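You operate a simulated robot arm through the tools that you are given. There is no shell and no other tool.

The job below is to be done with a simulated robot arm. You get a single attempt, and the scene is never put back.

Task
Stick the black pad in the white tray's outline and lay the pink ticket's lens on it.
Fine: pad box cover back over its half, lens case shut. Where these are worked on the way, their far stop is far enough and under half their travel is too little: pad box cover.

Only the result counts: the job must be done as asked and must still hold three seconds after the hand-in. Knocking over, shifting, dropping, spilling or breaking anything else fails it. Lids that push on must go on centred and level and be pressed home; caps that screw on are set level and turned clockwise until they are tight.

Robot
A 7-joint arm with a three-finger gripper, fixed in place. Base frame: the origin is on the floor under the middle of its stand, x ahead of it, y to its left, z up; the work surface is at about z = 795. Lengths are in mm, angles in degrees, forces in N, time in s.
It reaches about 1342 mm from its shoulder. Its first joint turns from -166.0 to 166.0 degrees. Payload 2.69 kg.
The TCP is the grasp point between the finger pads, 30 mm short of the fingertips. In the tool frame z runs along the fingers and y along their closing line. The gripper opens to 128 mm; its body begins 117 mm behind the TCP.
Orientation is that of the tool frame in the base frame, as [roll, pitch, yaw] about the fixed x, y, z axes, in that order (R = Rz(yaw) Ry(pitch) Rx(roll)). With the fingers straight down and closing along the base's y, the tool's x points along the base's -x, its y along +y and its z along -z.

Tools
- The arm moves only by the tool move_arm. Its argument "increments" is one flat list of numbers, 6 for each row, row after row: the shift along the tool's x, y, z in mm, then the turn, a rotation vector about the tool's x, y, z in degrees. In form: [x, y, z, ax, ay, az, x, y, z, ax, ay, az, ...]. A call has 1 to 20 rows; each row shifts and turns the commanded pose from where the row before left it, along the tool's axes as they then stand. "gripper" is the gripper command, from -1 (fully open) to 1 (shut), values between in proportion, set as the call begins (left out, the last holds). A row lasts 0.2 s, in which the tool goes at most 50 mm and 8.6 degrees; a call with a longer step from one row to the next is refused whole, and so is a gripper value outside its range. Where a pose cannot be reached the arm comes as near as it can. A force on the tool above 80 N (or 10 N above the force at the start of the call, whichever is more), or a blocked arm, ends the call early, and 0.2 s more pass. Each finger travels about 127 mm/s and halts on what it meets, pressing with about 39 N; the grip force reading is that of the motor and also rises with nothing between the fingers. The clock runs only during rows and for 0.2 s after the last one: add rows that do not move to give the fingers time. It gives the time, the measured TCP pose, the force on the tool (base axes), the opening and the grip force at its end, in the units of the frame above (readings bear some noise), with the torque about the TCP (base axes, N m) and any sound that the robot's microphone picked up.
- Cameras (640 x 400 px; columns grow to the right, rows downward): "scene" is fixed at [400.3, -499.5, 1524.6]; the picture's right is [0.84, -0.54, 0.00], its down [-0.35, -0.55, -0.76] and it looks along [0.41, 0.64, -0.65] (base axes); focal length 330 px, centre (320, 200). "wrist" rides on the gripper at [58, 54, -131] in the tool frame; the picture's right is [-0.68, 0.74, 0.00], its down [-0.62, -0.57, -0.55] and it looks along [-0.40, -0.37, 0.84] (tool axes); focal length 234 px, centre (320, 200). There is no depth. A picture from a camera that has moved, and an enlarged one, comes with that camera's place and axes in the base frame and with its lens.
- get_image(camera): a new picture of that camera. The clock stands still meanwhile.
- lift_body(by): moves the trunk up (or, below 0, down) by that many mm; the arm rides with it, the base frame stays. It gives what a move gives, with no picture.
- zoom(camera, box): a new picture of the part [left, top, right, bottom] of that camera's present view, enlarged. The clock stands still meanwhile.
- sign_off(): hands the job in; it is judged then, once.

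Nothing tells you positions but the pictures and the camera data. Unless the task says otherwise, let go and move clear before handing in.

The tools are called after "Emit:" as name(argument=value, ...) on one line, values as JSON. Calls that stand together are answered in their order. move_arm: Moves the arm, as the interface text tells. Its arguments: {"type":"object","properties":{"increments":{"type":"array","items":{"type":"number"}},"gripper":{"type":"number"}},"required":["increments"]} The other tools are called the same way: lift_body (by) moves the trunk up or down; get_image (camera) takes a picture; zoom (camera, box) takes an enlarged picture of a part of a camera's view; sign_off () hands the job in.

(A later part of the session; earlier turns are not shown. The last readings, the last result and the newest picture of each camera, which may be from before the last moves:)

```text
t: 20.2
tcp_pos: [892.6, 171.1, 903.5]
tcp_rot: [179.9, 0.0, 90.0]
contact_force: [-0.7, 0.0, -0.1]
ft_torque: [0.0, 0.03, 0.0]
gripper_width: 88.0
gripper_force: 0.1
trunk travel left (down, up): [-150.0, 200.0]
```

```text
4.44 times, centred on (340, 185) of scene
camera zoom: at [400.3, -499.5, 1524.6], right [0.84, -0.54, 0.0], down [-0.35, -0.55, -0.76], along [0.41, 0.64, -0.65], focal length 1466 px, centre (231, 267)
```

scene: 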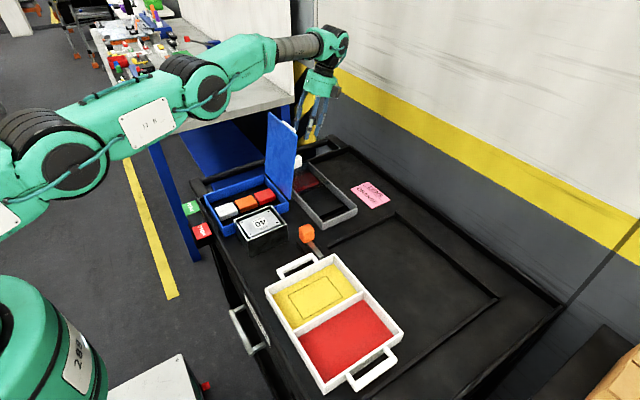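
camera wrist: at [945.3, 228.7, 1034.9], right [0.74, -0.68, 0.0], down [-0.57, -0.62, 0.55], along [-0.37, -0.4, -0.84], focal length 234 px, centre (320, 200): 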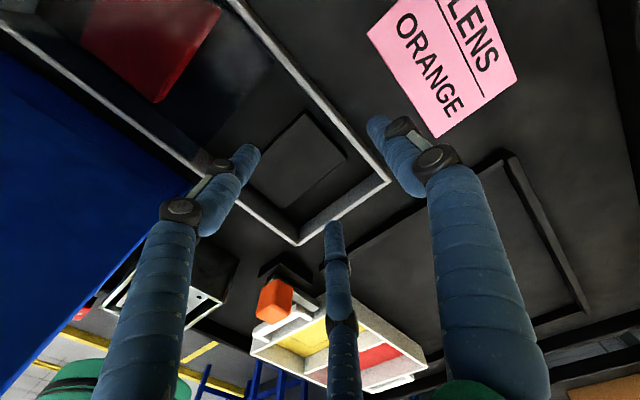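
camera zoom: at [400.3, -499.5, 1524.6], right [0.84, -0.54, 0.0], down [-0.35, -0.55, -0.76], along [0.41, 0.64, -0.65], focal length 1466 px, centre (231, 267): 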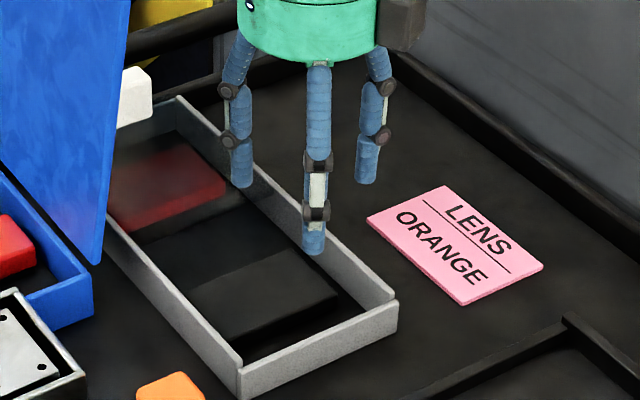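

The pad's centre is about (854.5, 171), and fingers are centred on it in y. I descend in stages with the thumb passing outside the right wall.

Emit:
move_arm(increments=[0, 0, 35, 0, 0, 0, 0, 0, 30, 0, 0, 0, 0, 0, 0, 0, 0, 0])

Emit:
zoom(camera="wrist", box=[200, 60, 460, 240])

Emit:
zoom(camera="scene", box=[290, 140, 390, 230])

```text
t: 21.0
tcp_pos: [890.7, 170.2, 837.1]
tcp_rot: [180.0, 0.0, 90.0]
contact_force: [-0.1, -0.7, -0.6]
ft_torque: [-0.02, 0.06, 0.02]
gripper_width: 88.0
gripper_force: 0.1
trunk travel left (down, up): [-150.0, 200.0]
```

```text
2.22 times, centred on (330, 150) of wrist
camera zoom: at [944.3, 228.1, 968.7], right [0.74, -0.68, 0.0], down [-0.57, -0.62, 0.55], along [-0.37, -0.4, -0.84], focal length 520 px, centre (298, 311)
```

zoom: 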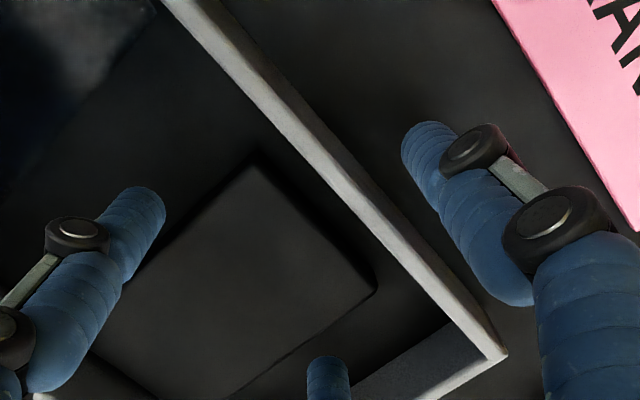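

```text
4.44 times, centred on (340, 185) of scene
camera zoom: at [400.3, -499.5, 1524.6], right [0.84, -0.54, 0.0], down [-0.35, -0.55, -0.76], along [0.41, 0.64, -0.65], focal length 1466 px, centre (231, 267)
```

zoom: 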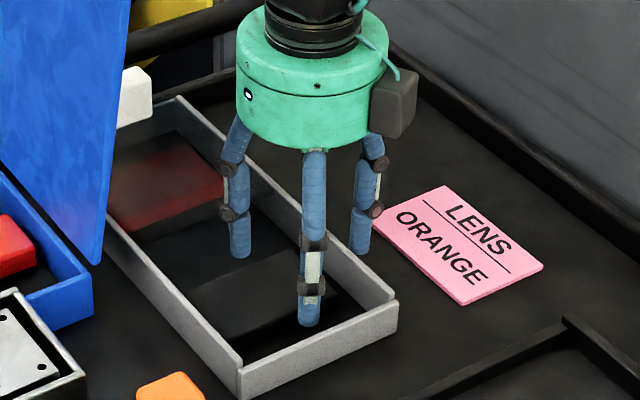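

Fingers are inside the box either side of the pad and the thumb is outside the wall. Continuing down slowly.

Emit:
move_arm(increments=[0, 0, 4, 0, 0, 0, 0, 0, 3, 0, 0, 0, 0, 0, 0, 0, 0, 0])

```text
t: 21.8
tcp_pos: [891.0, 170.3, 830.4]
tcp_rot: [-180.0, 0.0, 90.0]
contact_force: [0.0, 0.5, -0.3]
ft_torque: [-0.01, 0.02, 0.04]
gripper_width: 88.1
gripper_force: 0.1
trunk travel left (down, up): [-150.0, 200.0]
```

Emit:
move_arm(increments=[0, 0, 2, 0, 0, 0, 0, 0, 0, 0, 0, 0])

Emit:
zoom(camera="wrist", box=[200, 60, 460, 240])

Emit:
zoom(camera="scene", box=[310, 170, 380, 230])

```text
t: 22.4
tcp_pos: [891.6, 170.0, 827.8]
tcp_rot: [-179.9, -0.1, 90.0]
contact_force: [-0.6, -1.1, -0.6]
ft_torque: [0.0, 0.02, -0.02]
gripper_width: 88.0
gripper_force: 0.1
trunk travel left (down, up): [-150.0, 200.0]
```

```text
2.22 times, centred on (330, 150) of wrist
camera zoom: at [944.8, 228.4, 959.4], right [0.74, -0.68, 0.0], down [-0.57, -0.62, 0.55], along [-0.37, -0.4, -0.84], focal length 520 px, centre (298, 311)
```

zoom: 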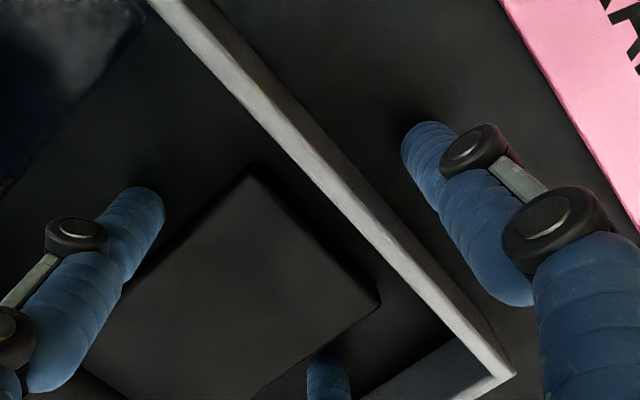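

```text
6.67 times, centred on (345, 200) of scene
camera zoom: at [400.3, -499.5, 1524.6], right [0.84, -0.54, 0.0], down [-0.35, -0.55, -0.76], along [0.41, 0.64, -0.65], focal length 2199 px, centre (153, 200)
```

zoom: 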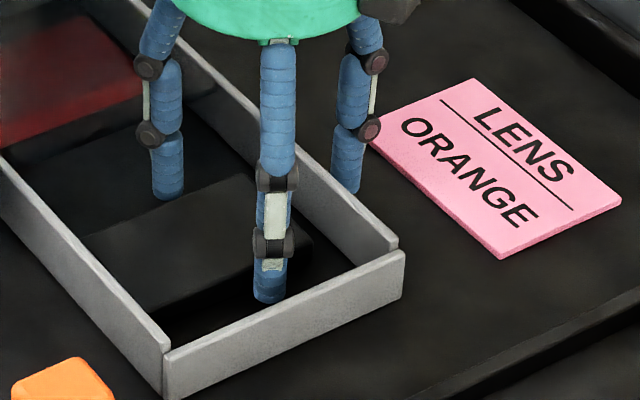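

Tips are just above the box floor with no contact. I close onto the pad's long sides to a 70 mm opening so the thumb stays off the wall.

Emit:
move_arm(increments=[0, 0, 0, 0, 0, 0, 0, 0, 0, 0, 0, 0, 0, 0, 0, 0, 0, 0], gripper=-0.094)

Emit:
zoom(camera="wrist", box=[200, 60, 460, 240])

Emit:
zoom(camera="scene", box=[310, 170, 380, 230])

```text
t: 23.2
tcp_pos: [891.8, 170.0, 827.7]
tcp_rot: [-179.9, 0.0, 90.0]
contact_force: [-0.4, -0.9, 0.8]
ft_torque: [-0.07, 0.0, 0.04]
gripper_width: 75.6
gripper_force: 4.3
trunk travel left (down, up): [-150.0, 200.0]
```

```text
2.22 times, centred on (330, 150) of wrist
camera zoom: at [944.7, 228.3, 959.5], right [0.74, -0.68, 0.0], down [-0.57, -0.62, 0.55], along [-0.37, -0.4, -0.84], focal length 520 px, centre (298, 311)
```

zoom: 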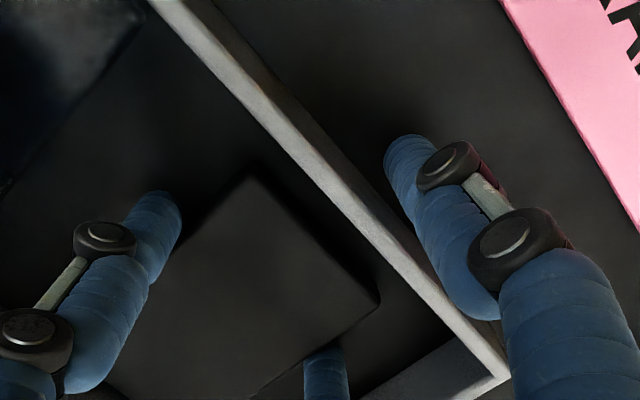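

```text
6.67 times, centred on (345, 200) of scene
camera zoom: at [400.3, -499.5, 1524.6], right [0.84, -0.54, 0.0], down [-0.35, -0.55, -0.76], along [0.41, 0.64, -0.65], focal length 2199 px, centre (153, 200)
```

zoom: 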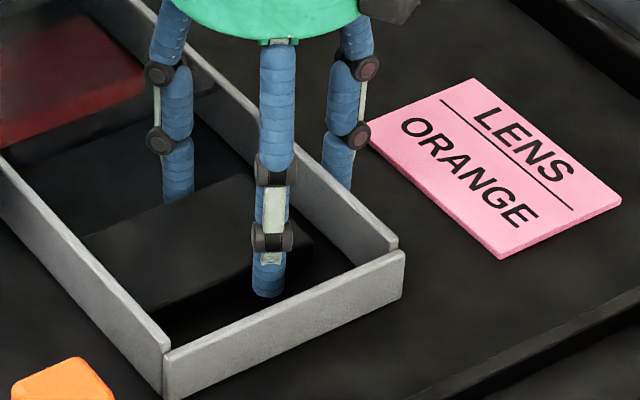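

The side fingers have met the pad lightly (4 N). I'll squeeze a little more, still keeping the thumb off the wall, then lift a few millimetres to test.

Emit:
move_arm(increments=[0, 0, 0, 0, 0, 0, 0, 0, 0, 0, 0, 0], gripper=-0.03)

Emit:
move_arm(increments=[0, 0, -3, 0, 0, 0, 0, 0, -4, 0, 0, 0, 0, 0, -5, 0, 0, 0])

Emit:
zoom(camera="wrist", box=[200, 60, 460, 240])

Emit:
zoom(camera="scene", box=[310, 170, 380, 230])

```text
t: 23.8
tcp_pos: [891.2, 171.0, 828.2]
tcp_rot: [180.0, 0.1, 89.9]
contact_force: [0.0, -0.2, 1.1]
ft_torque: [-0.03, 0.06, 0.02]
gripper_width: 75.5
gripper_force: 6.6
trunk travel left (down, up): [-150.0, 200.0]
```

```text
t: 24.6
tcp_pos: [891.4, 170.5, 840.4]
tcp_rot: [179.9, 0.0, 89.9]
contact_force: [-0.2, -0.9, 0.4]
ft_torque: [0.0, 0.0, -0.01]
gripper_width: 75.4
gripper_force: 7.2
trunk travel left (down, up): [-150.0, 200.0]
```

```text
2.22 times, centred on (330, 150) of wrist
camera zoom: at [944.8, 228.5, 970.8], right [0.74, -0.68, 0.0], down [-0.57, -0.62, 0.55], along [-0.37, -0.4, -0.84], focal length 520 px, centre (298, 311)
```

zoom: 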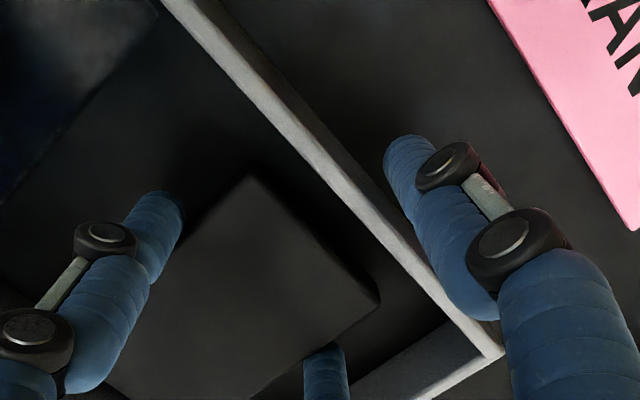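

```text
6.67 times, centred on (345, 200) of scene
camera zoom: at [400.3, -499.5, 1524.6], right [0.84, -0.54, 0.0], down [-0.35, -0.55, -0.76], along [0.41, 0.64, -0.65], focal length 2199 px, centre (153, 200)
```

zoom: 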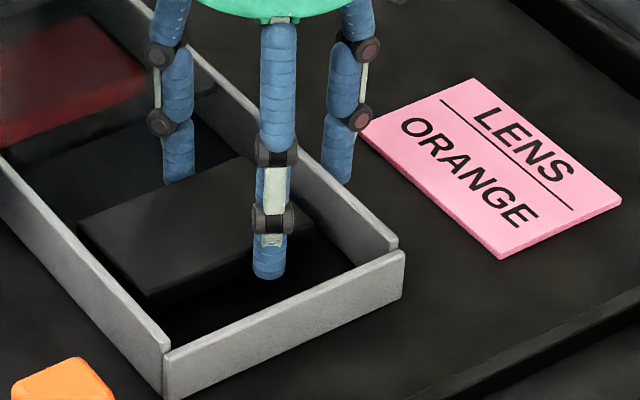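

The pad came up level with the fingers. I lift it clear of the rim, then squeeze firmer.

Emit:
move_arm(increments=[0, 0, -8, 0, 0, 0, 0, 0, -12, 0, 0, 0, 0, 0, -15, 0, 0, 0, 0, 0, -15, 0, 0, 0])

Emit:
move_arm(increments=[0, 0, 0, 0, 0, 0, 0, 0, 0, 0, 0, 0], gripper=0.15)

Emit:
get_image(camera="wrist")

Emit:
zoom(camera="scene", box=[300, 140, 390, 220])

```text
t: 25.6
tcp_pos: [891.0, 170.3, 889.5]
tcp_rot: [180.0, 0.0, 90.0]
contact_force: [0.8, 0.3, -0.6]
ft_torque: [-0.02, -0.03, 0.01]
gripper_width: 75.2
gripper_force: 6.5
trunk travel left (down, up): [-150.0, 200.0]
```

```text
t: 26.2
tcp_pos: [891.4, 170.4, 888.7]
tcp_rot: [-179.9, 0.0, 90.0]
contact_force: [-0.9, 0.6, 0.1]
ft_torque: [-0.03, -0.04, 0.01]
gripper_width: 74.8
gripper_force: 15.2
trunk travel left (down, up): [-150.0, 200.0]
```

```text
taken
camera wrist: at [944.8, 228.7, 1020.7], right [0.74, -0.68, 0.0], down [-0.57, -0.62, 0.55], along [-0.37, -0.4, -0.84], focal length 234 px, centre (320, 200)
```

wrist: 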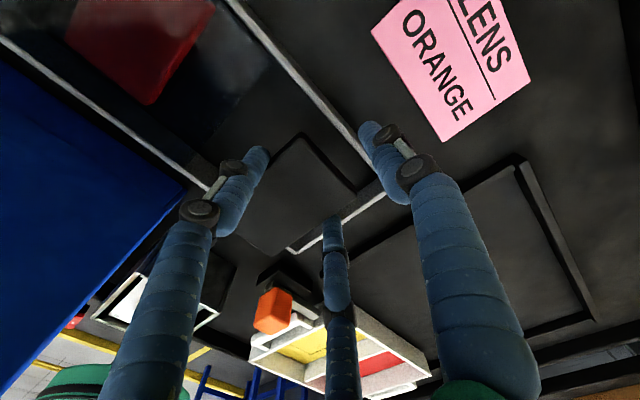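

```text
5.00 times, centred on (345, 180) of scene
camera zoom: at [400.3, -499.5, 1524.6], right [0.84, -0.54, 0.0], down [-0.35, -0.55, -0.76], along [0.41, 0.64, -0.65], focal length 1649 px, centre (195, 300)
```

zoom: 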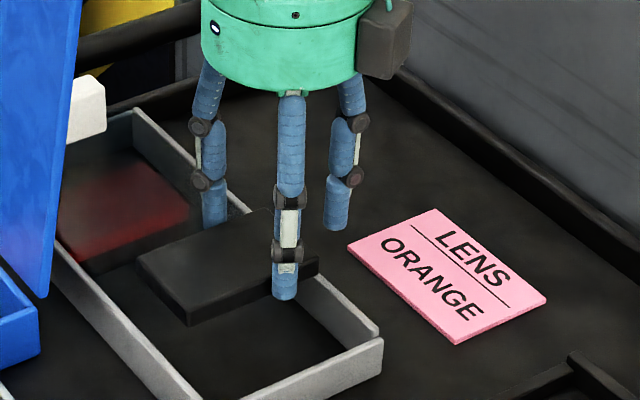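

The pad is held firmly (15 N) and clear of the box; the three fingers turn out to be coupled. I'll raise it and carry it toward the tray, pausing to check the outline.

Emit:
move_arm(increments=[0, 0, -30, 0, 0, 0, 0, 0, -30, 0, 0, 0, 0, 0, -20, 0, 0, 0, -22.2, -21, 0, 0, 0, 0, -22.2, -21, 0, 0, 0, 0, -22.2, -21, 0, 0, 0, 0, -22.2, -21, 0, 0, 0, 0, -22.2, -21, 0, 0, 0, 0, -22.2, -21, 0, 0, 0, 0, -22.2, -21, 0, 0, 0, 0, -22.2, -21, 0, 0, 0, 0])

Emit:
get_image(camera="wrist")

Emit:
get_image(camera="scene")

```text
t: 28.6
tcp_pos: [722.8, -9.2, 969.1]
tcp_rot: [179.9, 0.0, 90.1]
contact_force: [0.0, 0.9, -0.4]
ft_torque: [0.01, 0.01, 0.0]
gripper_width: 75.1
gripper_force: 15.5
trunk travel left (down, up): [-150.0, 200.0]
```

```text
taken
camera wrist: at [776.2, 49.7, 1100.7], right [0.74, -0.68, 0.0], down [-0.57, -0.62, 0.55], along [-0.37, -0.4, -0.84], focal length 234 px, centre (320, 200)
```

wrist: 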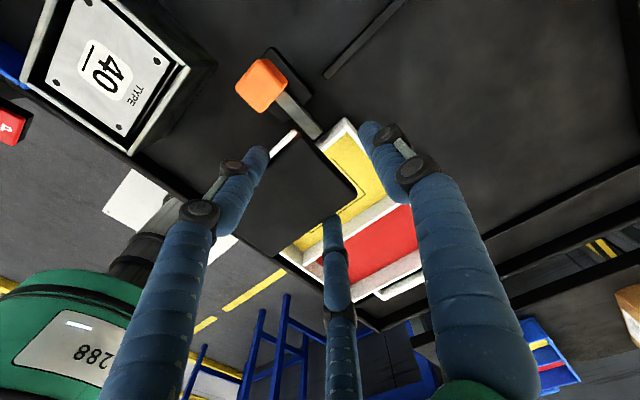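

```text
taken
```

scene: 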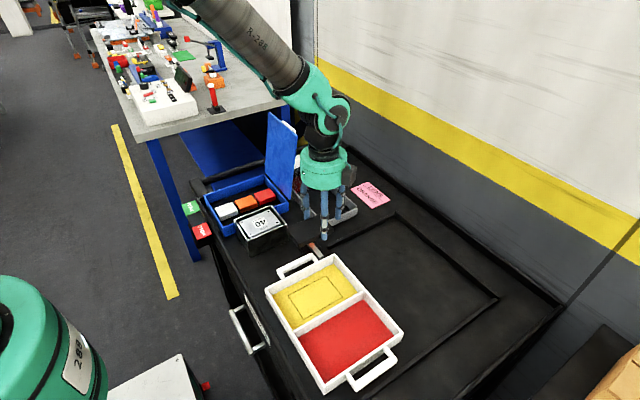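

I'll zoom to measure the pad's place in the hand accurately.

Emit:
zoom(camera="wrist", box=[220, 110, 400, 270])

Emit:
zoom(camera="scene", box=[290, 170, 360, 250])

Emit:
zoom(camera="scene", box=[255, 245, 375, 335])

```text
2.50 times, centred on (310, 190) of wrist
camera zoom: at [776.2, 49.7, 1100.7], right [0.74, -0.68, 0.0], down [-0.57, -0.62, 0.55], along [-0.37, -0.4, -0.84], focal length 585 px, centre (345, 225)
```

zoom: 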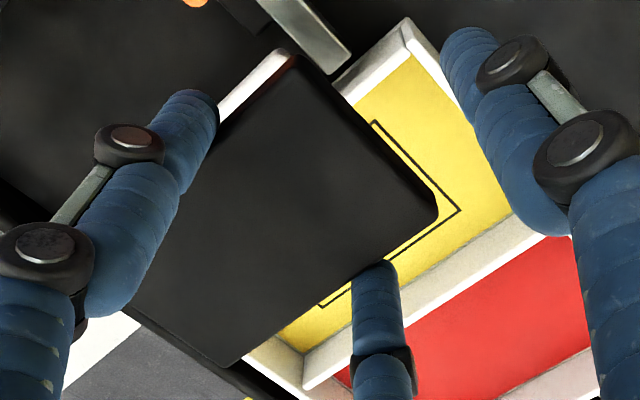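

```text
5.00 times, centred on (325, 210) of scene
camera zoom: at [400.3, -499.5, 1524.6], right [0.84, -0.54, 0.0], down [-0.35, -0.55, -0.76], along [0.41, 0.64, -0.65], focal length 1649 px, centre (295, 150)
```

zoom: 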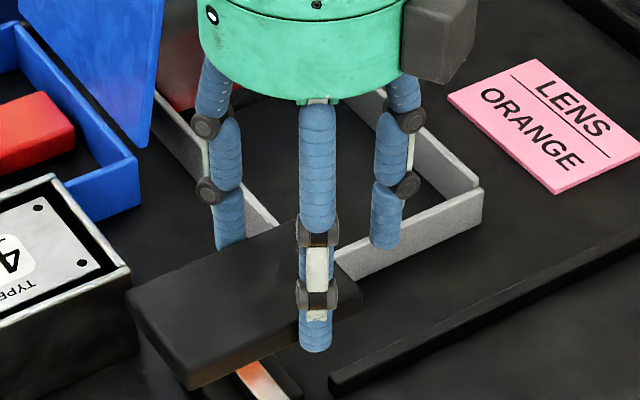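

```text
4.44 times, centred on (315, 290) of scene
camera zoom: at [400.3, -499.5, 1524.6], right [0.84, -0.54, 0.0], down [-0.35, -0.55, -0.76], along [0.41, 0.64, -0.65], focal length 1466 px, centre (342, -200)
```

zoom: 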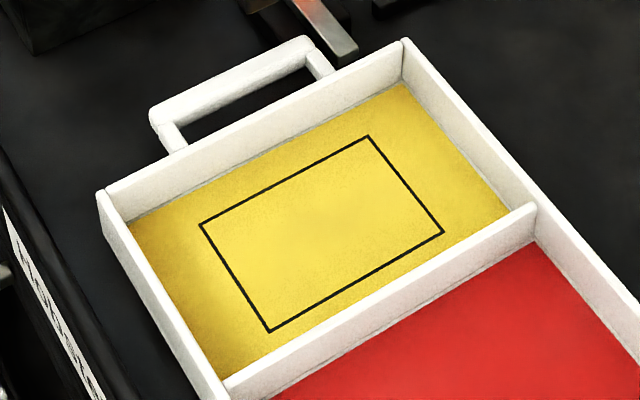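

Pad centre is about 37 mm to −x of the TCP; the outline's centre is about (645.5, −94). I move over it to hover, then verify.

Emit:
move_arm(increments=[-21.6, -10.2, 10, 0, 0, 0, -21.6, -10.2, 20, 0, 0, 0, -21.6, -10.2, 20, 0, 0, 0, -21.5, -10.2, 20, 0, 0, 0, 0, 0, 0, 0, 0, 0])

Emit:
get_image(camera="wrist")

Emit:
zoom(camera="scene", box=[255, 200, 415, 320])

```text
t: 29.8
tcp_pos: [684.2, -95.2, 899.4]
tcp_rot: [180.0, 0.1, 90.1]
contact_force: [-0.3, 0.1, -1.6]
ft_torque: [0.04, 0.03, 0.01]
gripper_width: 74.9
gripper_force: 15.1
trunk travel left (down, up): [-150.0, 200.0]
```

```text
taken
camera wrist: at [736.7, -37.0, 1030.4], right [0.74, -0.68, 0.0], down [-0.57, -0.62, 0.55], along [-0.37, -0.4, -0.84], focal length 234 px, centre (320, 200)
```

wrist: 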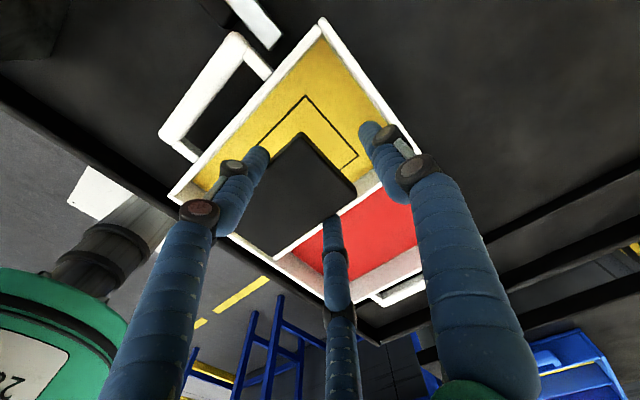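

```text
3.33 times, centred on (335, 260) of scene
camera zoom: at [400.3, -499.5, 1524.6], right [0.84, -0.54, 0.0], down [-0.35, -0.55, -0.76], along [0.41, 0.64, -0.65], focal length 1100 px, centre (270, 0)
```

zoom: 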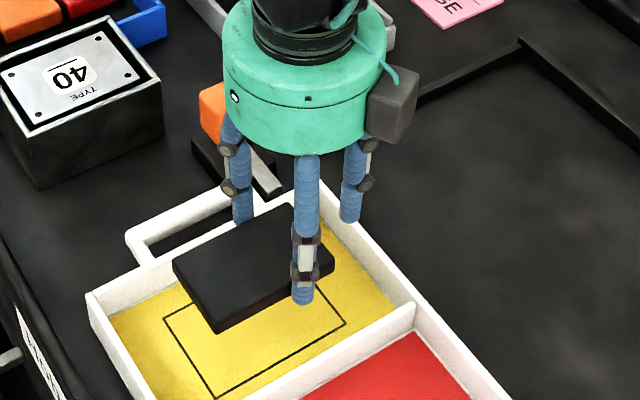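

Alignment looks right above the outline. Descending to just above the tray floor.

Emit:
move_arm(increments=[0, 0, 20, 0, 0, 0, 0, 0, 20, 0, 0, 0, 0, 0, 15, 0, 0, 0, 0, 0, 0, 0, 0, 0])

Emit:
zoom(camera="wrist", box=[180, 40, 440, 260])

Emit:
zoom(camera="scene", box=[260, 230, 380, 320])

```text
t: 30.8
tcp_pos: [681.5, -93.8, 845.6]
tcp_rot: [-180.0, 0.0, 90.0]
contact_force: [-0.1, 0.0, -1.4]
ft_torque: [-0.01, -0.06, 0.02]
gripper_width: 75.0
gripper_force: 15.5
trunk travel left (down, up): [-150.0, 200.0]
```

```text
1.82 times, centred on (310, 150) of wrist
camera zoom: at [735.3, -36.5, 976.4], right [0.74, -0.68, 0.0], down [-0.57, -0.62, 0.55], along [-0.37, -0.4, -0.84], focal length 426 px, centre (338, 291)
```

zoom: 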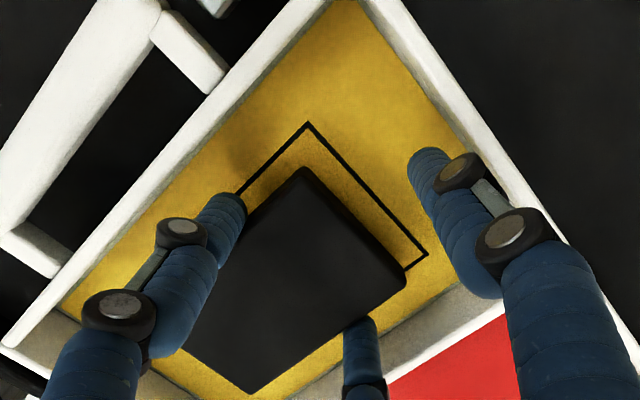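

```text
4.44 times, centred on (320, 275) of scene
camera zoom: at [400.3, -499.5, 1524.6], right [0.84, -0.54, 0.0], down [-0.35, -0.55, -0.76], along [0.41, 0.64, -0.65], focal length 1466 px, centre (320, -133)
```

zoom: 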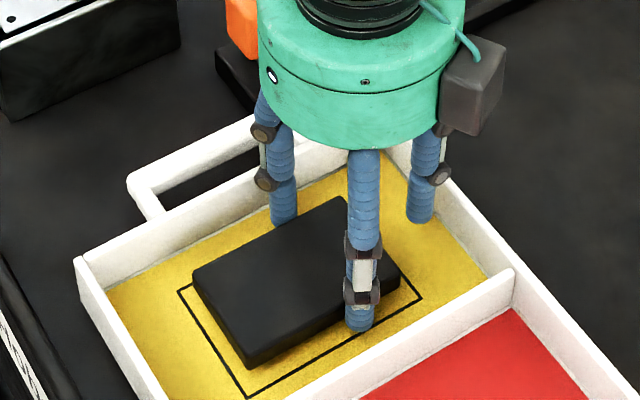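

The pad is almost centred over the outline; I shift −2.5 mm in y and lower it gently to contact.

Emit:
move_arm(increments=[-2.5, -1, 3, 0, 0, 0, 0, 0, 4, 0, 0, 0, 0, 0, 3, 0, 0, 0, 0, 0, 0, 0, 0, 0])

Emit:
zoom(camera="scene", box=[270, 250, 360, 310])

```text
t: 31.8
tcp_pos: [680.5, -97.2, 836.0]
tcp_rot: [179.9, -0.1, 90.0]
contact_force: [0.7, 0.4, -0.7]
ft_torque: [0.0, -0.05, 0.0]
gripper_width: 75.0
gripper_force: 15.3
trunk travel left (down, up): [-150.0, 200.0]
```

```text
6.67 times, centred on (315, 280) of scene
camera zoom: at [400.3, -499.5, 1524.6], right [0.84, -0.54, 0.0], down [-0.35, -0.55, -0.76], along [0.41, 0.64, -0.65], focal length 2199 px, centre (353, -333)
```

zoom: 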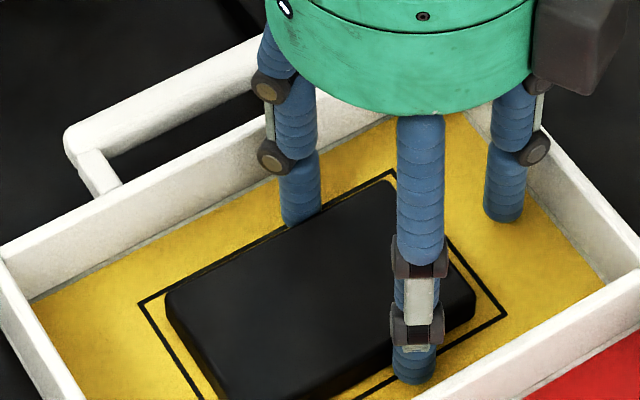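

Well placed inside the outline. Lowering in small steps until I feel contact.

Emit:
move_arm(increments=[0, 0, 2, 0, 0, 0, 0, 0, 0, 0, 0, 0])

Emit:
move_arm(increments=[0, 0, 1.5, 0, 0, 0, 0, 0, 0, 0, 0, 0])

Emit:
move_arm(increments=[0, 0, 1, 0, 0, 0, 0, 0, 0, 0, 0, 0])

```text
t: 32.4
tcp_pos: [681.6, -96.4, 834.7]
tcp_rot: [179.8, -0.1, 90.1]
contact_force: [-3.5, 2.6, 13.0]
ft_torque: [0.12, 0.53, -0.11]
gripper_width: 75.1
gripper_force: 15.4
trunk travel left (down, up): [-150.0, 200.0]
```

```text
t: 33.0
tcp_pos: [682.3, -97.3, 834.0]
tcp_rot: [179.9, 0.0, 90.0]
contact_force: [-1.4, -4.4, 19.8]
ft_torque: [-0.15, 0.51, 0.1]
gripper_width: 75.1
gripper_force: 15.2
trunk travel left (down, up): [-150.0, 200.0]
```

```text
t: 33.6
tcp_pos: [680.8, -97.0, 833.1]
tcp_rot: [179.8, 0.1, 90.1]
contact_force: [1.7, -9.1, 19.8]
ft_torque: [-0.38, 0.37, 0.25]
gripper_width: 74.9
gripper_force: 15.0
trunk travel left (down, up): [-150.0, 200.0]
```

The pad is down and pressed with about 20 N. I check the picture, then open slightly.

Emit:
zoom(camera="scene", box=[270, 250, 360, 310])

Emit:
zoom(camera="wrist", box=[180, 40, 440, 260])

```text
6.67 times, centred on (315, 280) of scene
camera zoom: at [400.3, -499.5, 1524.6], right [0.84, -0.54, 0.0], down [-0.35, -0.55, -0.76], along [0.41, 0.64, -0.65], focal length 2199 px, centre (353, -333)
```

zoom: 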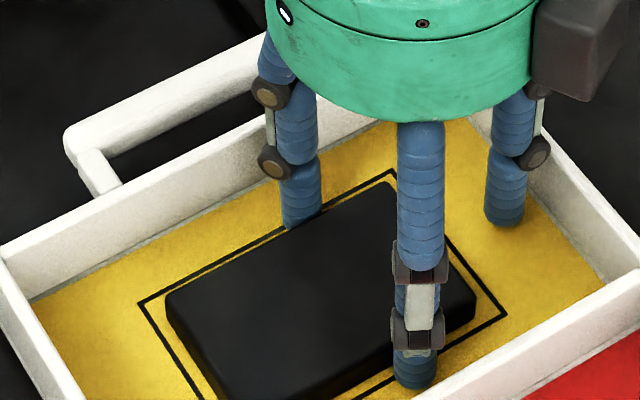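

```text
1.82 times, centred on (310, 150) of wrist
camera zoom: at [734.9, -38.6, 963.3], right [0.74, -0.68, 0.0], down [-0.57, -0.62, 0.55], along [-0.37, -0.4, -0.84], focal length 426 px, centre (338, 291)
```

zoom: 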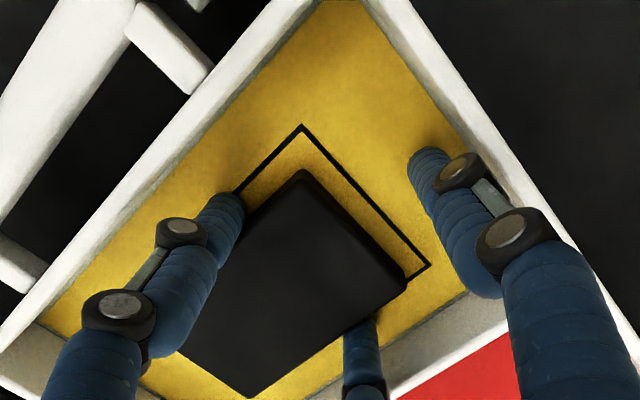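

The pad sits centred in the outline. Opening slightly and lifting straight up.

Emit:
move_arm(increments=[0, 0, -1.5, 0, 0, 0, 0, 0, 0, 0, 0, 0], gripper=-0.27)

Emit:
zoom(camera="scene", box=[270, 250, 360, 310])

```text
t: 34.2
tcp_pos: [680.6, -97.1, 832.1]
tcp_rot: [180.0, -0.1, 90.0]
contact_force: [0.2, 0.2, -0.5]
ft_torque: [-0.02, -0.02, -0.01]
gripper_width: 81.5
gripper_force: 0.0
trunk travel left (down, up): [-150.0, 200.0]
```

```text
6.67 times, centred on (315, 280) of scene
camera zoom: at [400.3, -499.5, 1524.6], right [0.84, -0.54, 0.0], down [-0.35, -0.55, -0.76], along [0.41, 0.64, -0.65], focal length 2199 px, centre (353, -333)
```

zoom: 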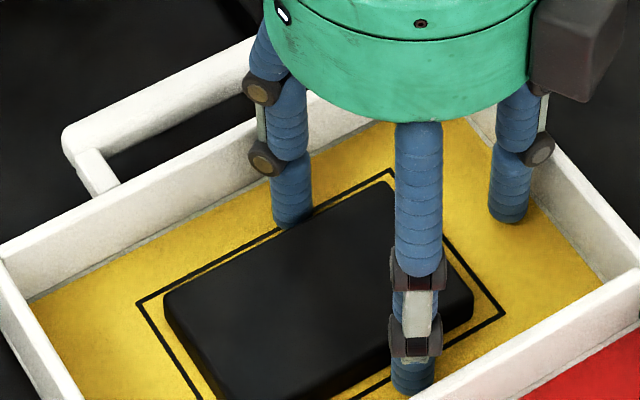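

Released with no load. I lift straight up and look at the pad.

Emit:
move_arm(increments=[0, 0, -6, 0, 0, 0, 0, 0, -20, 0, 0, 0, 0, 0, -40, 0, 0, 0, 0, 0, -40, 0, 0, 0])

Emit:
zoom(camera="scene", box=[260, 240, 380, 330])

Emit:
get_image(camera="wrist")

```text
t: 35.2
tcp_pos: [679.9, -96.6, 936.6]
tcp_rot: [-179.8, 0.0, 90.0]
contact_force: [-0.7, -0.5, -1.0]
ft_torque: [0.0, 0.0, 0.01]
gripper_width: 81.1
gripper_force: 0.2
trunk travel left (down, up): [-150.0, 200.0]
```

```text
4.44 times, centred on (320, 285) of scene
camera zoom: at [400.3, -499.5, 1524.6], right [0.84, -0.54, 0.0], down [-0.35, -0.55, -0.76], along [0.41, 0.64, -0.65], focal length 1466 px, centre (320, -178)
```

zoom: 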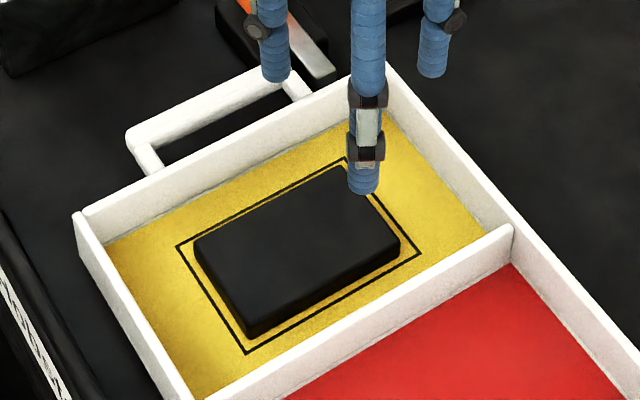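

```text
taken
camera wrist: at [734.5, -38.2, 1067.0], right [0.74, -0.68, 0.0], down [-0.56, -0.62, 0.55], along [-0.37, -0.4, -0.84], focal length 234 px, centre (320, 200)
```

wrist: 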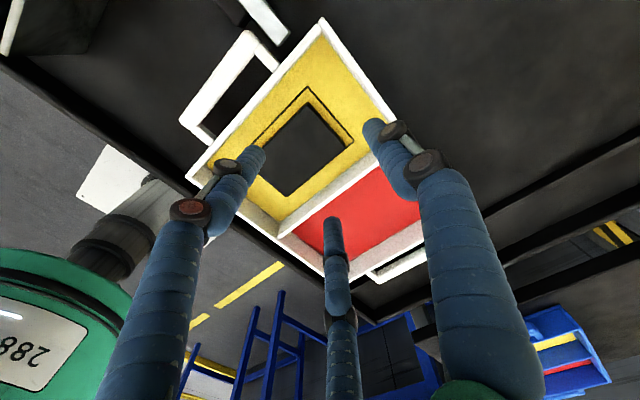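

The pad is neatly in the outline. To make sure it sticks, I'll press its middle with closed fingertips.

Emit:
move_arm(increments=[2.5, -35.5, 0, 0, 0, 0, 0, 0, 20, 0, 0, 0, 0, 0, 20, 0, 0, 0, 0, 0, 20, 0, 0, 0, 0, 0, 20, 0, 0, 0], gripper=0.95)

Emit:
zoom(camera="scene", box=[260, 230, 380, 320])

```text
t: 36.4
tcp_pos: [645.9, -91.9, 857.9]
tcp_rot: [180.0, 0.0, 90.0]
contact_force: [-0.3, 0.8, -0.3]
ft_torque: [0.01, -0.01, 0.0]
gripper_width: 3.3
gripper_force: 0.1
trunk travel left (down, up): [-150.0, 200.0]
```

```text
4.44 times, centred on (320, 275) of scene
camera zoom: at [400.3, -499.5, 1524.6], right [0.84, -0.54, 0.0], down [-0.35, -0.55, -0.76], along [0.41, 0.64, -0.65], focal length 1466 px, centre (320, -133)
```

zoom: 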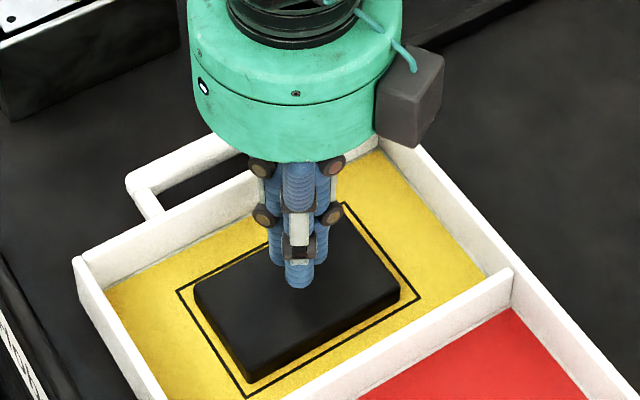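

Emit:
move_arm(increments=[-1, 0, 6, 0, 0, 0, 0, 0, 4, 0, 0, 0, 0, 0, 3, 0, 0, 0])

Emit:
move_arm(increments=[0, 0, 2, 0, 0, 0, 0, 0, 0, 0, 0, 0])

```text
t: 37.2
tcp_pos: [645.5, -94.4, 844.9]
tcp_rot: [180.0, 0.1, 89.9]
contact_force: [0.3, -1.1, 0.4]
ft_torque: [0.0, 0.04, -0.03]
gripper_width: 3.3
gripper_force: 0.0
trunk travel left (down, up): [-150.0, 200.0]
```

```text
t: 37.8
tcp_pos: [645.9, -93.8, 843.8]
tcp_rot: [179.8, 0.1, 89.9]
contact_force: [-0.6, 0.8, 7.2]
ft_torque: [0.04, 0.03, -0.03]
gripper_width: 5.9
gripper_force: 32.0
trunk travel left (down, up): [-150.0, 200.0]
```

Emit:
move_arm(increments=[0, 0, 2, 0, 0, 0, 0, 0, 0, 0, 0, 0])

Emit:
move_arm(increments=[0, 0, 1.5, 0, 0, 0, 0, 0, 0, 0, 0, 0, 0, 0, 0, 0, 0, 0])

```text
t: 38.4
tcp_pos: [644.9, -94.1, 842.6]
tcp_rot: [179.8, 0.0, 90.0]
contact_force: [-5.5, 10.4, 32.7]
ft_torque: [0.28, 0.14, -0.02]
gripper_width: 6.2
gripper_force: 31.7
trunk travel left (down, up): [-150.0, 200.0]
```

```text
t: 39.2
tcp_pos: [646.0, -94.3, 841.9]
tcp_rot: [179.8, 0.1, 90.0]
contact_force: [-4.2, 14.7, 60.1]
ft_torque: [0.41, 0.21, 0.0]
gripper_width: 5.9
gripper_force: 31.1
trunk travel left (down, up): [-150.0, 200.0]
```

Pressed with about 60 N. I lift away and check that the pad stayed put.

Emit:
move_arm(increments=[0, 0, -3, 0, 0, 0, 0, 0, -10, 0, 0, 0, 0, 0, -40, 0, 0, 0, 0, 0, -45, 0, 0, 0, 0, 0, -45, 0, 0, 0])

Emit:
zoom(camera="scene", box=[260, 240, 380, 330])

Emit:
get_image(camera="scene")

```text
t: 40.4
tcp_pos: [644.8, -96.7, 984.6]
tcp_rot: [-179.8, 0.1, 90.0]
contact_force: [0.4, -0.7, -0.2]
ft_torque: [-0.01, -0.02, 0.05]
gripper_width: 3.2
gripper_force: 0.1
trunk travel left (down, up): [-150.0, 200.0]
```

```text
4.44 times, centred on (320, 285) of scene
camera zoom: at [400.3, -499.5, 1524.6], right [0.84, -0.54, 0.0], down [-0.35, -0.55, -0.76], along [0.41, 0.64, -0.65], focal length 1466 px, centre (320, -178)
```

zoom: 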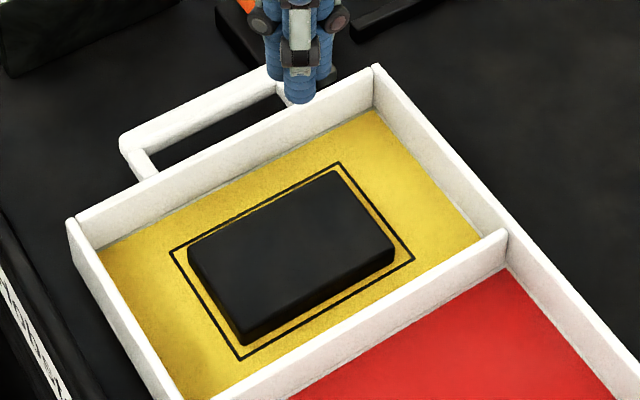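

```text
taken
```

scene: 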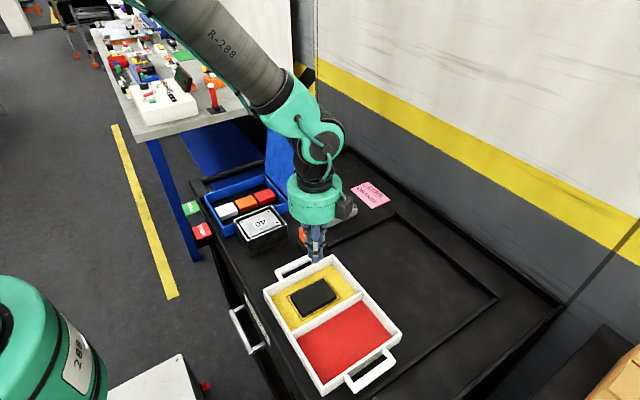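

The tray may have crept a few millimetres during the press. I'll compare with the same zoom as at the start.

Emit:
zoom(camera="scene", box=[230, 220, 430, 400])

Emit:
zoom(camera="scene", box=[255, 245, 375, 335])

```text
2.22 times, centred on (330, 310) of scene
camera zoom: at [400.3, -499.5, 1524.6], right [0.84, -0.54, 0.0], down [-0.35, -0.55, -0.76], along [0.41, 0.64, -0.65], focal length 733 px, centre (298, -44)
```

zoom: 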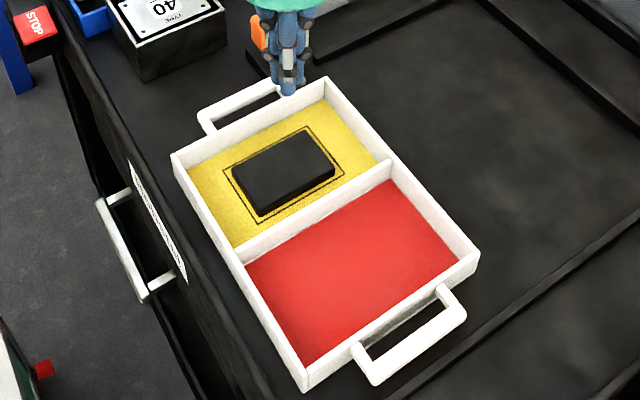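

```text
4.44 times, centred on (315, 290) of scene
camera zoom: at [400.3, -499.5, 1524.6], right [0.84, -0.54, 0.0], down [-0.35, -0.55, -0.76], along [0.41, 0.64, -0.65], focal length 1466 px, centre (342, -200)
```

zoom: 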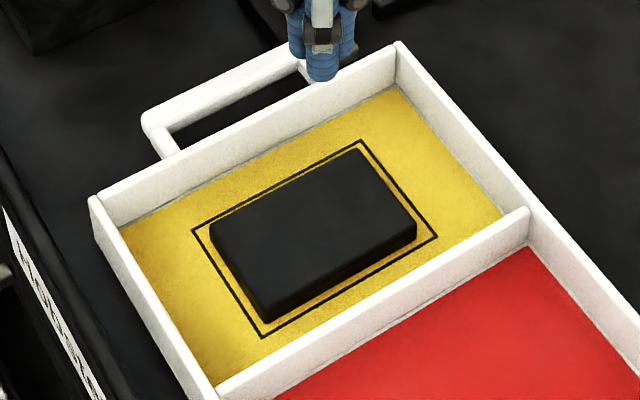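

The tray crept about 6 mm as a whole and the pad is still centred in its outline, so I won't press it again. Now I go to the lens case, tilting the hand 20° toward −x so the thumb rides above the neighbouring lenses.

Emit:
move_arm(increments=[38, 0, -2, 0, 0, 0, 38, 0, 0, 0, 0, 0, 38, 0, 0, 0, 0, 0, 38, 0, 0, 0, 0, 0, 38, 0, 0, 0, 0, 0, 38, 0, 0, 0, 0, 0, 38, 0, 0, 0, 0, 0, 38, 0, 0, 0, 0, 0, 38, 0, 0, 0, 0, 0, 38, 0, 0, 0, 0, 0, 38, 0, 0, 0, 0, 0, 38, 0, 0, 0, 0, 0, 0, 0, 0, -6.667, 0, 0, 0, 0, 0, -6.667, 0, 0, 0, 0, 0, -6.667, 0, 0])

Emit:
get_image(camera="wrist")

Emit:
get_image(camera="scene")

```text
t: 43.6
tcp_pos: [646.9, 361.8, 984.8]
tcp_rot: [159.8, -0.2, 90.1]
contact_force: [0.8, 0.6, -0.1]
ft_torque: [-0.01, 0.06, 0.03]
gripper_width: 3.1
gripper_force: 0.0
trunk travel left (down, up): [-150.0, 200.0]
```

```text
taken
camera wrist: at [651.9, 419.9, 1127.2], right [0.69, -0.68, 0.25], down [-0.72, -0.62, 0.32], along [-0.06, -0.4, -0.91], focal length 234 px, centre (320, 200)
```

wrist: 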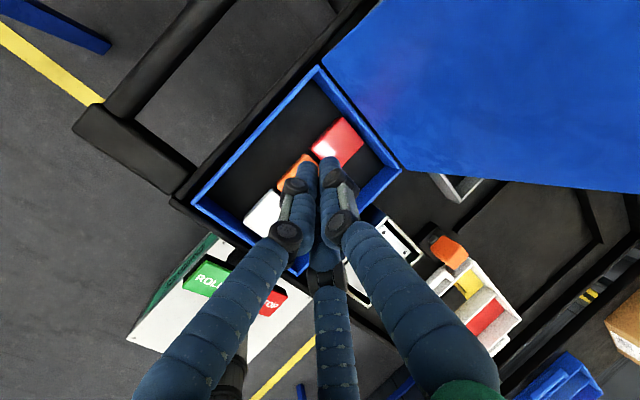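

```text
taken
```

scene: 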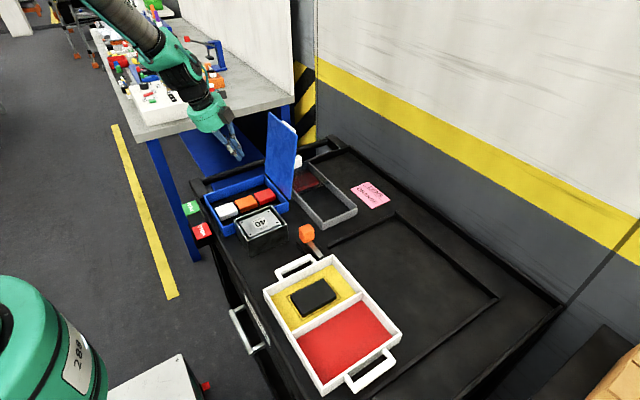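

I open the fingers for an unobstructed look at the lenses.

Emit:
move_arm(increments=[0, 0, 0, 0, 0, 0, 0, 0, 0, 0, 0, 0, 0, 0, 0, 0, 0, 0], gripper=-0.6)

Emit:
zoom(camera="wrist", box=[180, 50, 420, 280])

Emit:
zoom(camera="scene", box=[195, 170, 295, 250])

```text
t: 44.4
tcp_pos: [646.7, 361.5, 985.1]
tcp_rot: [160.1, 0.0, 89.9]
contact_force: [-0.1, 0.0, -0.1]
ft_torque: [-0.03, 0.04, 0.0]
gripper_width: 102.2
gripper_force: 0.1
trunk travel left (down, up): [-150.0, 200.0]
```

```text
1.74 times, centred on (300, 165) of wrist
camera zoom: at [652.1, 419.5, 1126.5], right [0.69, -0.68, 0.25], down [-0.72, -0.62, 0.32], along [-0.06, -0.4, -0.91], focal length 407 px, centre (355, 261)
```

zoom: 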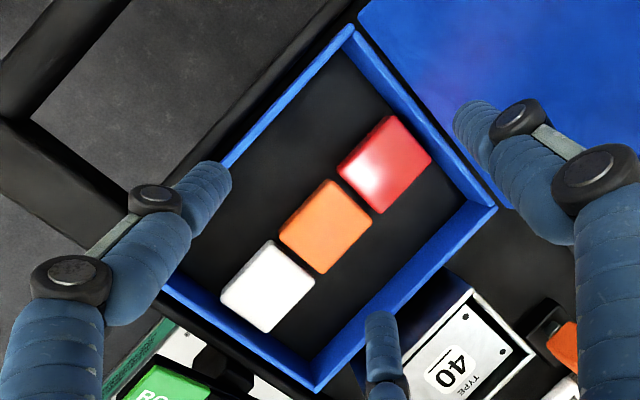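

```text
5.00 times, centred on (245, 210) of scene
camera zoom: at [400.3, -499.5, 1524.6], right [0.84, -0.54, 0.0], down [-0.35, -0.55, -0.76], along [0.41, 0.64, -0.65], focal length 1649 px, centre (695, 150)
```

zoom: 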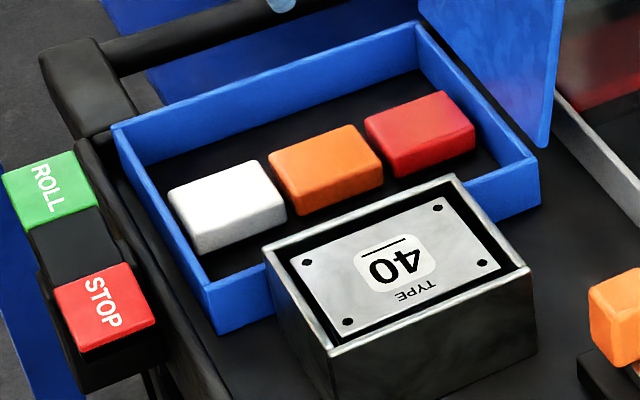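

The lenses lie at z≈797–815; the orange one spans about x 610–664, y 296–346, with only ~13 mm gaps to its neighbours. I'll pinch it on its ±y faces with the thumb raised over the red lens. Moving to a hover first.

Emit:
move_arm(increments=[-13.4, -11.7, 33, 0, 0, 0, -13.4, -11.7, 33, 0, 0, 0, -13.4, -11.7, 33, 0, 0, 0, 0, 0, 0, 0, 0, 0], gripper=-0.3125)

Emit:
zoom(camera="wrist", box=[180, 50, 460, 280])

Emit:
zoom(camera="scene", box=[195, 140, 305, 230])

```text
t: 45.4
tcp_pos: [647.5, 321.7, 880.7]
tcp_rot: [160.0, 0.0, 90.1]
contact_force: [1.0, 0.4, 0.9]
ft_torque: [-0.01, 0.01, -0.01]
gripper_width: 84.1
gripper_force: 0.1
trunk travel left (down, up): [-150.0, 200.0]
```

```text
1.74 times, centred on (320, 165) of wrist
camera zoom: at [653.7, 378.8, 1021.7], right [0.69, -0.68, 0.25], down [-0.72, -0.62, 0.32], along [-0.06, -0.4, -0.91], focal length 407 px, centre (320, 261)
```

zoom: 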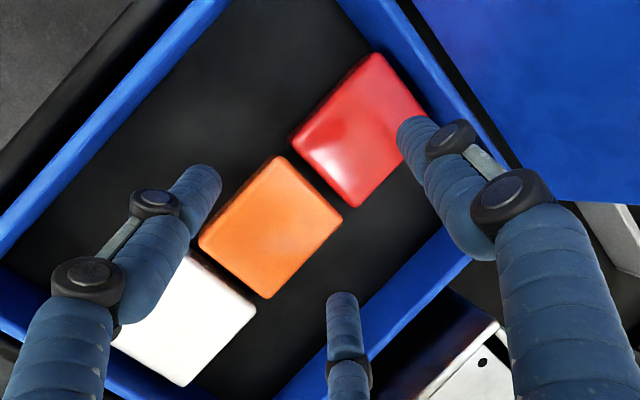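

```text
4.44 times, centred on (250, 185) of scene
camera zoom: at [400.3, -499.5, 1524.6], right [0.84, -0.54, 0.0], down [-0.35, -0.55, -0.76], along [0.41, 0.64, -0.65], focal length 1466 px, centre (631, 267)
```

zoom: 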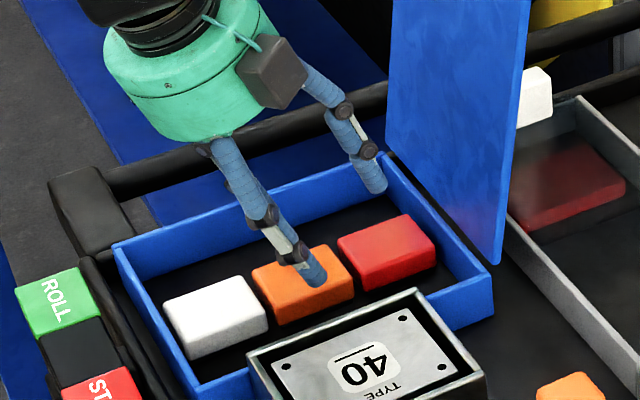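

Aligned: the orange lens is centred at about (635.4, 321), 61×47 mm. I descend in two stages.

Emit:
move_arm(increments=[-0.5, -6.8, 15, 0, 0, 0, 0, -6, 14.5, 0, 0, 0, 0, 0, 0, 0, 0, 0])

Emit:
zoom(camera="wrist", box=[180, 50, 460, 280])

Emit:
zoom(camera="scene", box=[195, 140, 305, 230])

```text
t: 46.2
tcp_pos: [645.9, 320.2, 846.4]
tcp_rot: [160.0, -0.1, 90.0]
contact_force: [0.6, 0.1, 0.5]
ft_torque: [-0.03, 0.02, 0.04]
gripper_width: 84.1
gripper_force: 0.0
trunk travel left (down, up): [-150.0, 200.0]
```

```text
1.74 times, centred on (320, 165) of wrist
camera zoom: at [651.7, 378.5, 988.4], right [0.69, -0.68, 0.25], down [-0.72, -0.62, 0.32], along [-0.06, -0.4, -0.91], focal length 407 px, centre (320, 261)
```

zoom: 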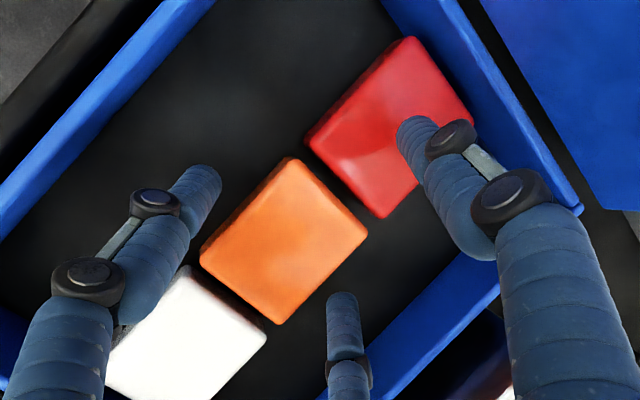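

```text
4.44 times, centred on (250, 185) of scene
camera zoom: at [400.3, -499.5, 1524.6], right [0.84, -0.54, 0.0], down [-0.35, -0.55, -0.76], along [0.41, 0.64, -0.65], focal length 1466 px, centre (631, 267)
```

zoom: 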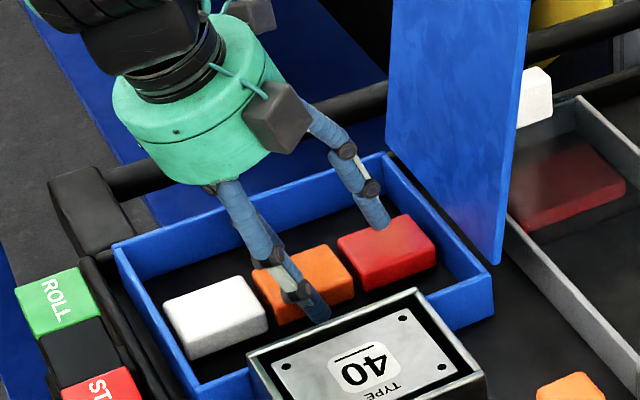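

Both fingers are clear of the lens sides, and the thumb is above the red lens. Eight more millimetres down.

Emit:
move_arm(increments=[0, -1.4, 3.9, 0, 0, 0, 0, -1.4, 3.9, 0, 0, 0, 0, 0, 0, 0, 0, 0])

Emit:
zoom(camera="wrist", box=[180, 50, 460, 280])

Emit:
zoom(camera="scene", box=[215, 170, 295, 230])

```text
t: 47.0
tcp_pos: [645.1, 322.1, 839.6]
tcp_rot: [160.0, 0.1, 90.1]
contact_force: [-0.5, -1.8, -0.5]
ft_torque: [0.05, -0.01, 0.02]
gripper_width: 83.8
gripper_force: 0.1
trunk travel left (down, up): [-150.0, 200.0]
```

```text
1.74 times, centred on (320, 165) of wrist
camera zoom: at [650.7, 379.0, 980.4], right [0.69, -0.68, 0.25], down [-0.72, -0.62, 0.32], along [-0.06, -0.4, -0.91], focal length 407 px, centre (320, 261)
```

zoom: 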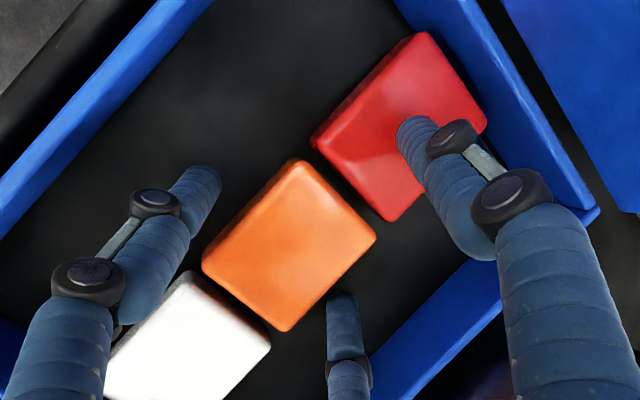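

```text
6.67 times, centred on (255, 200) of scene
camera zoom: at [400.3, -499.5, 1524.6], right [0.84, -0.54, 0.0], down [-0.35, -0.55, -0.76], along [0.41, 0.64, -0.65], focal length 2199 px, centre (753, 200)
```

zoom: 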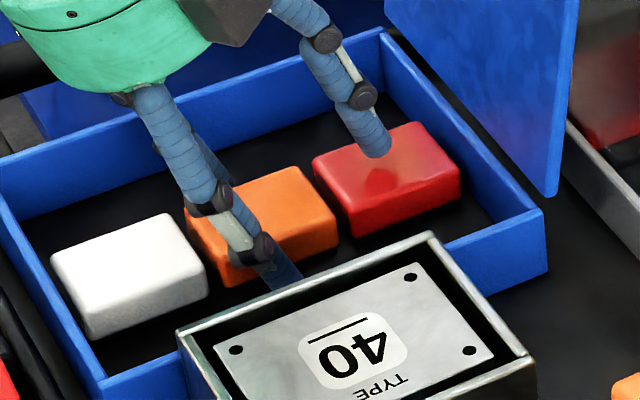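

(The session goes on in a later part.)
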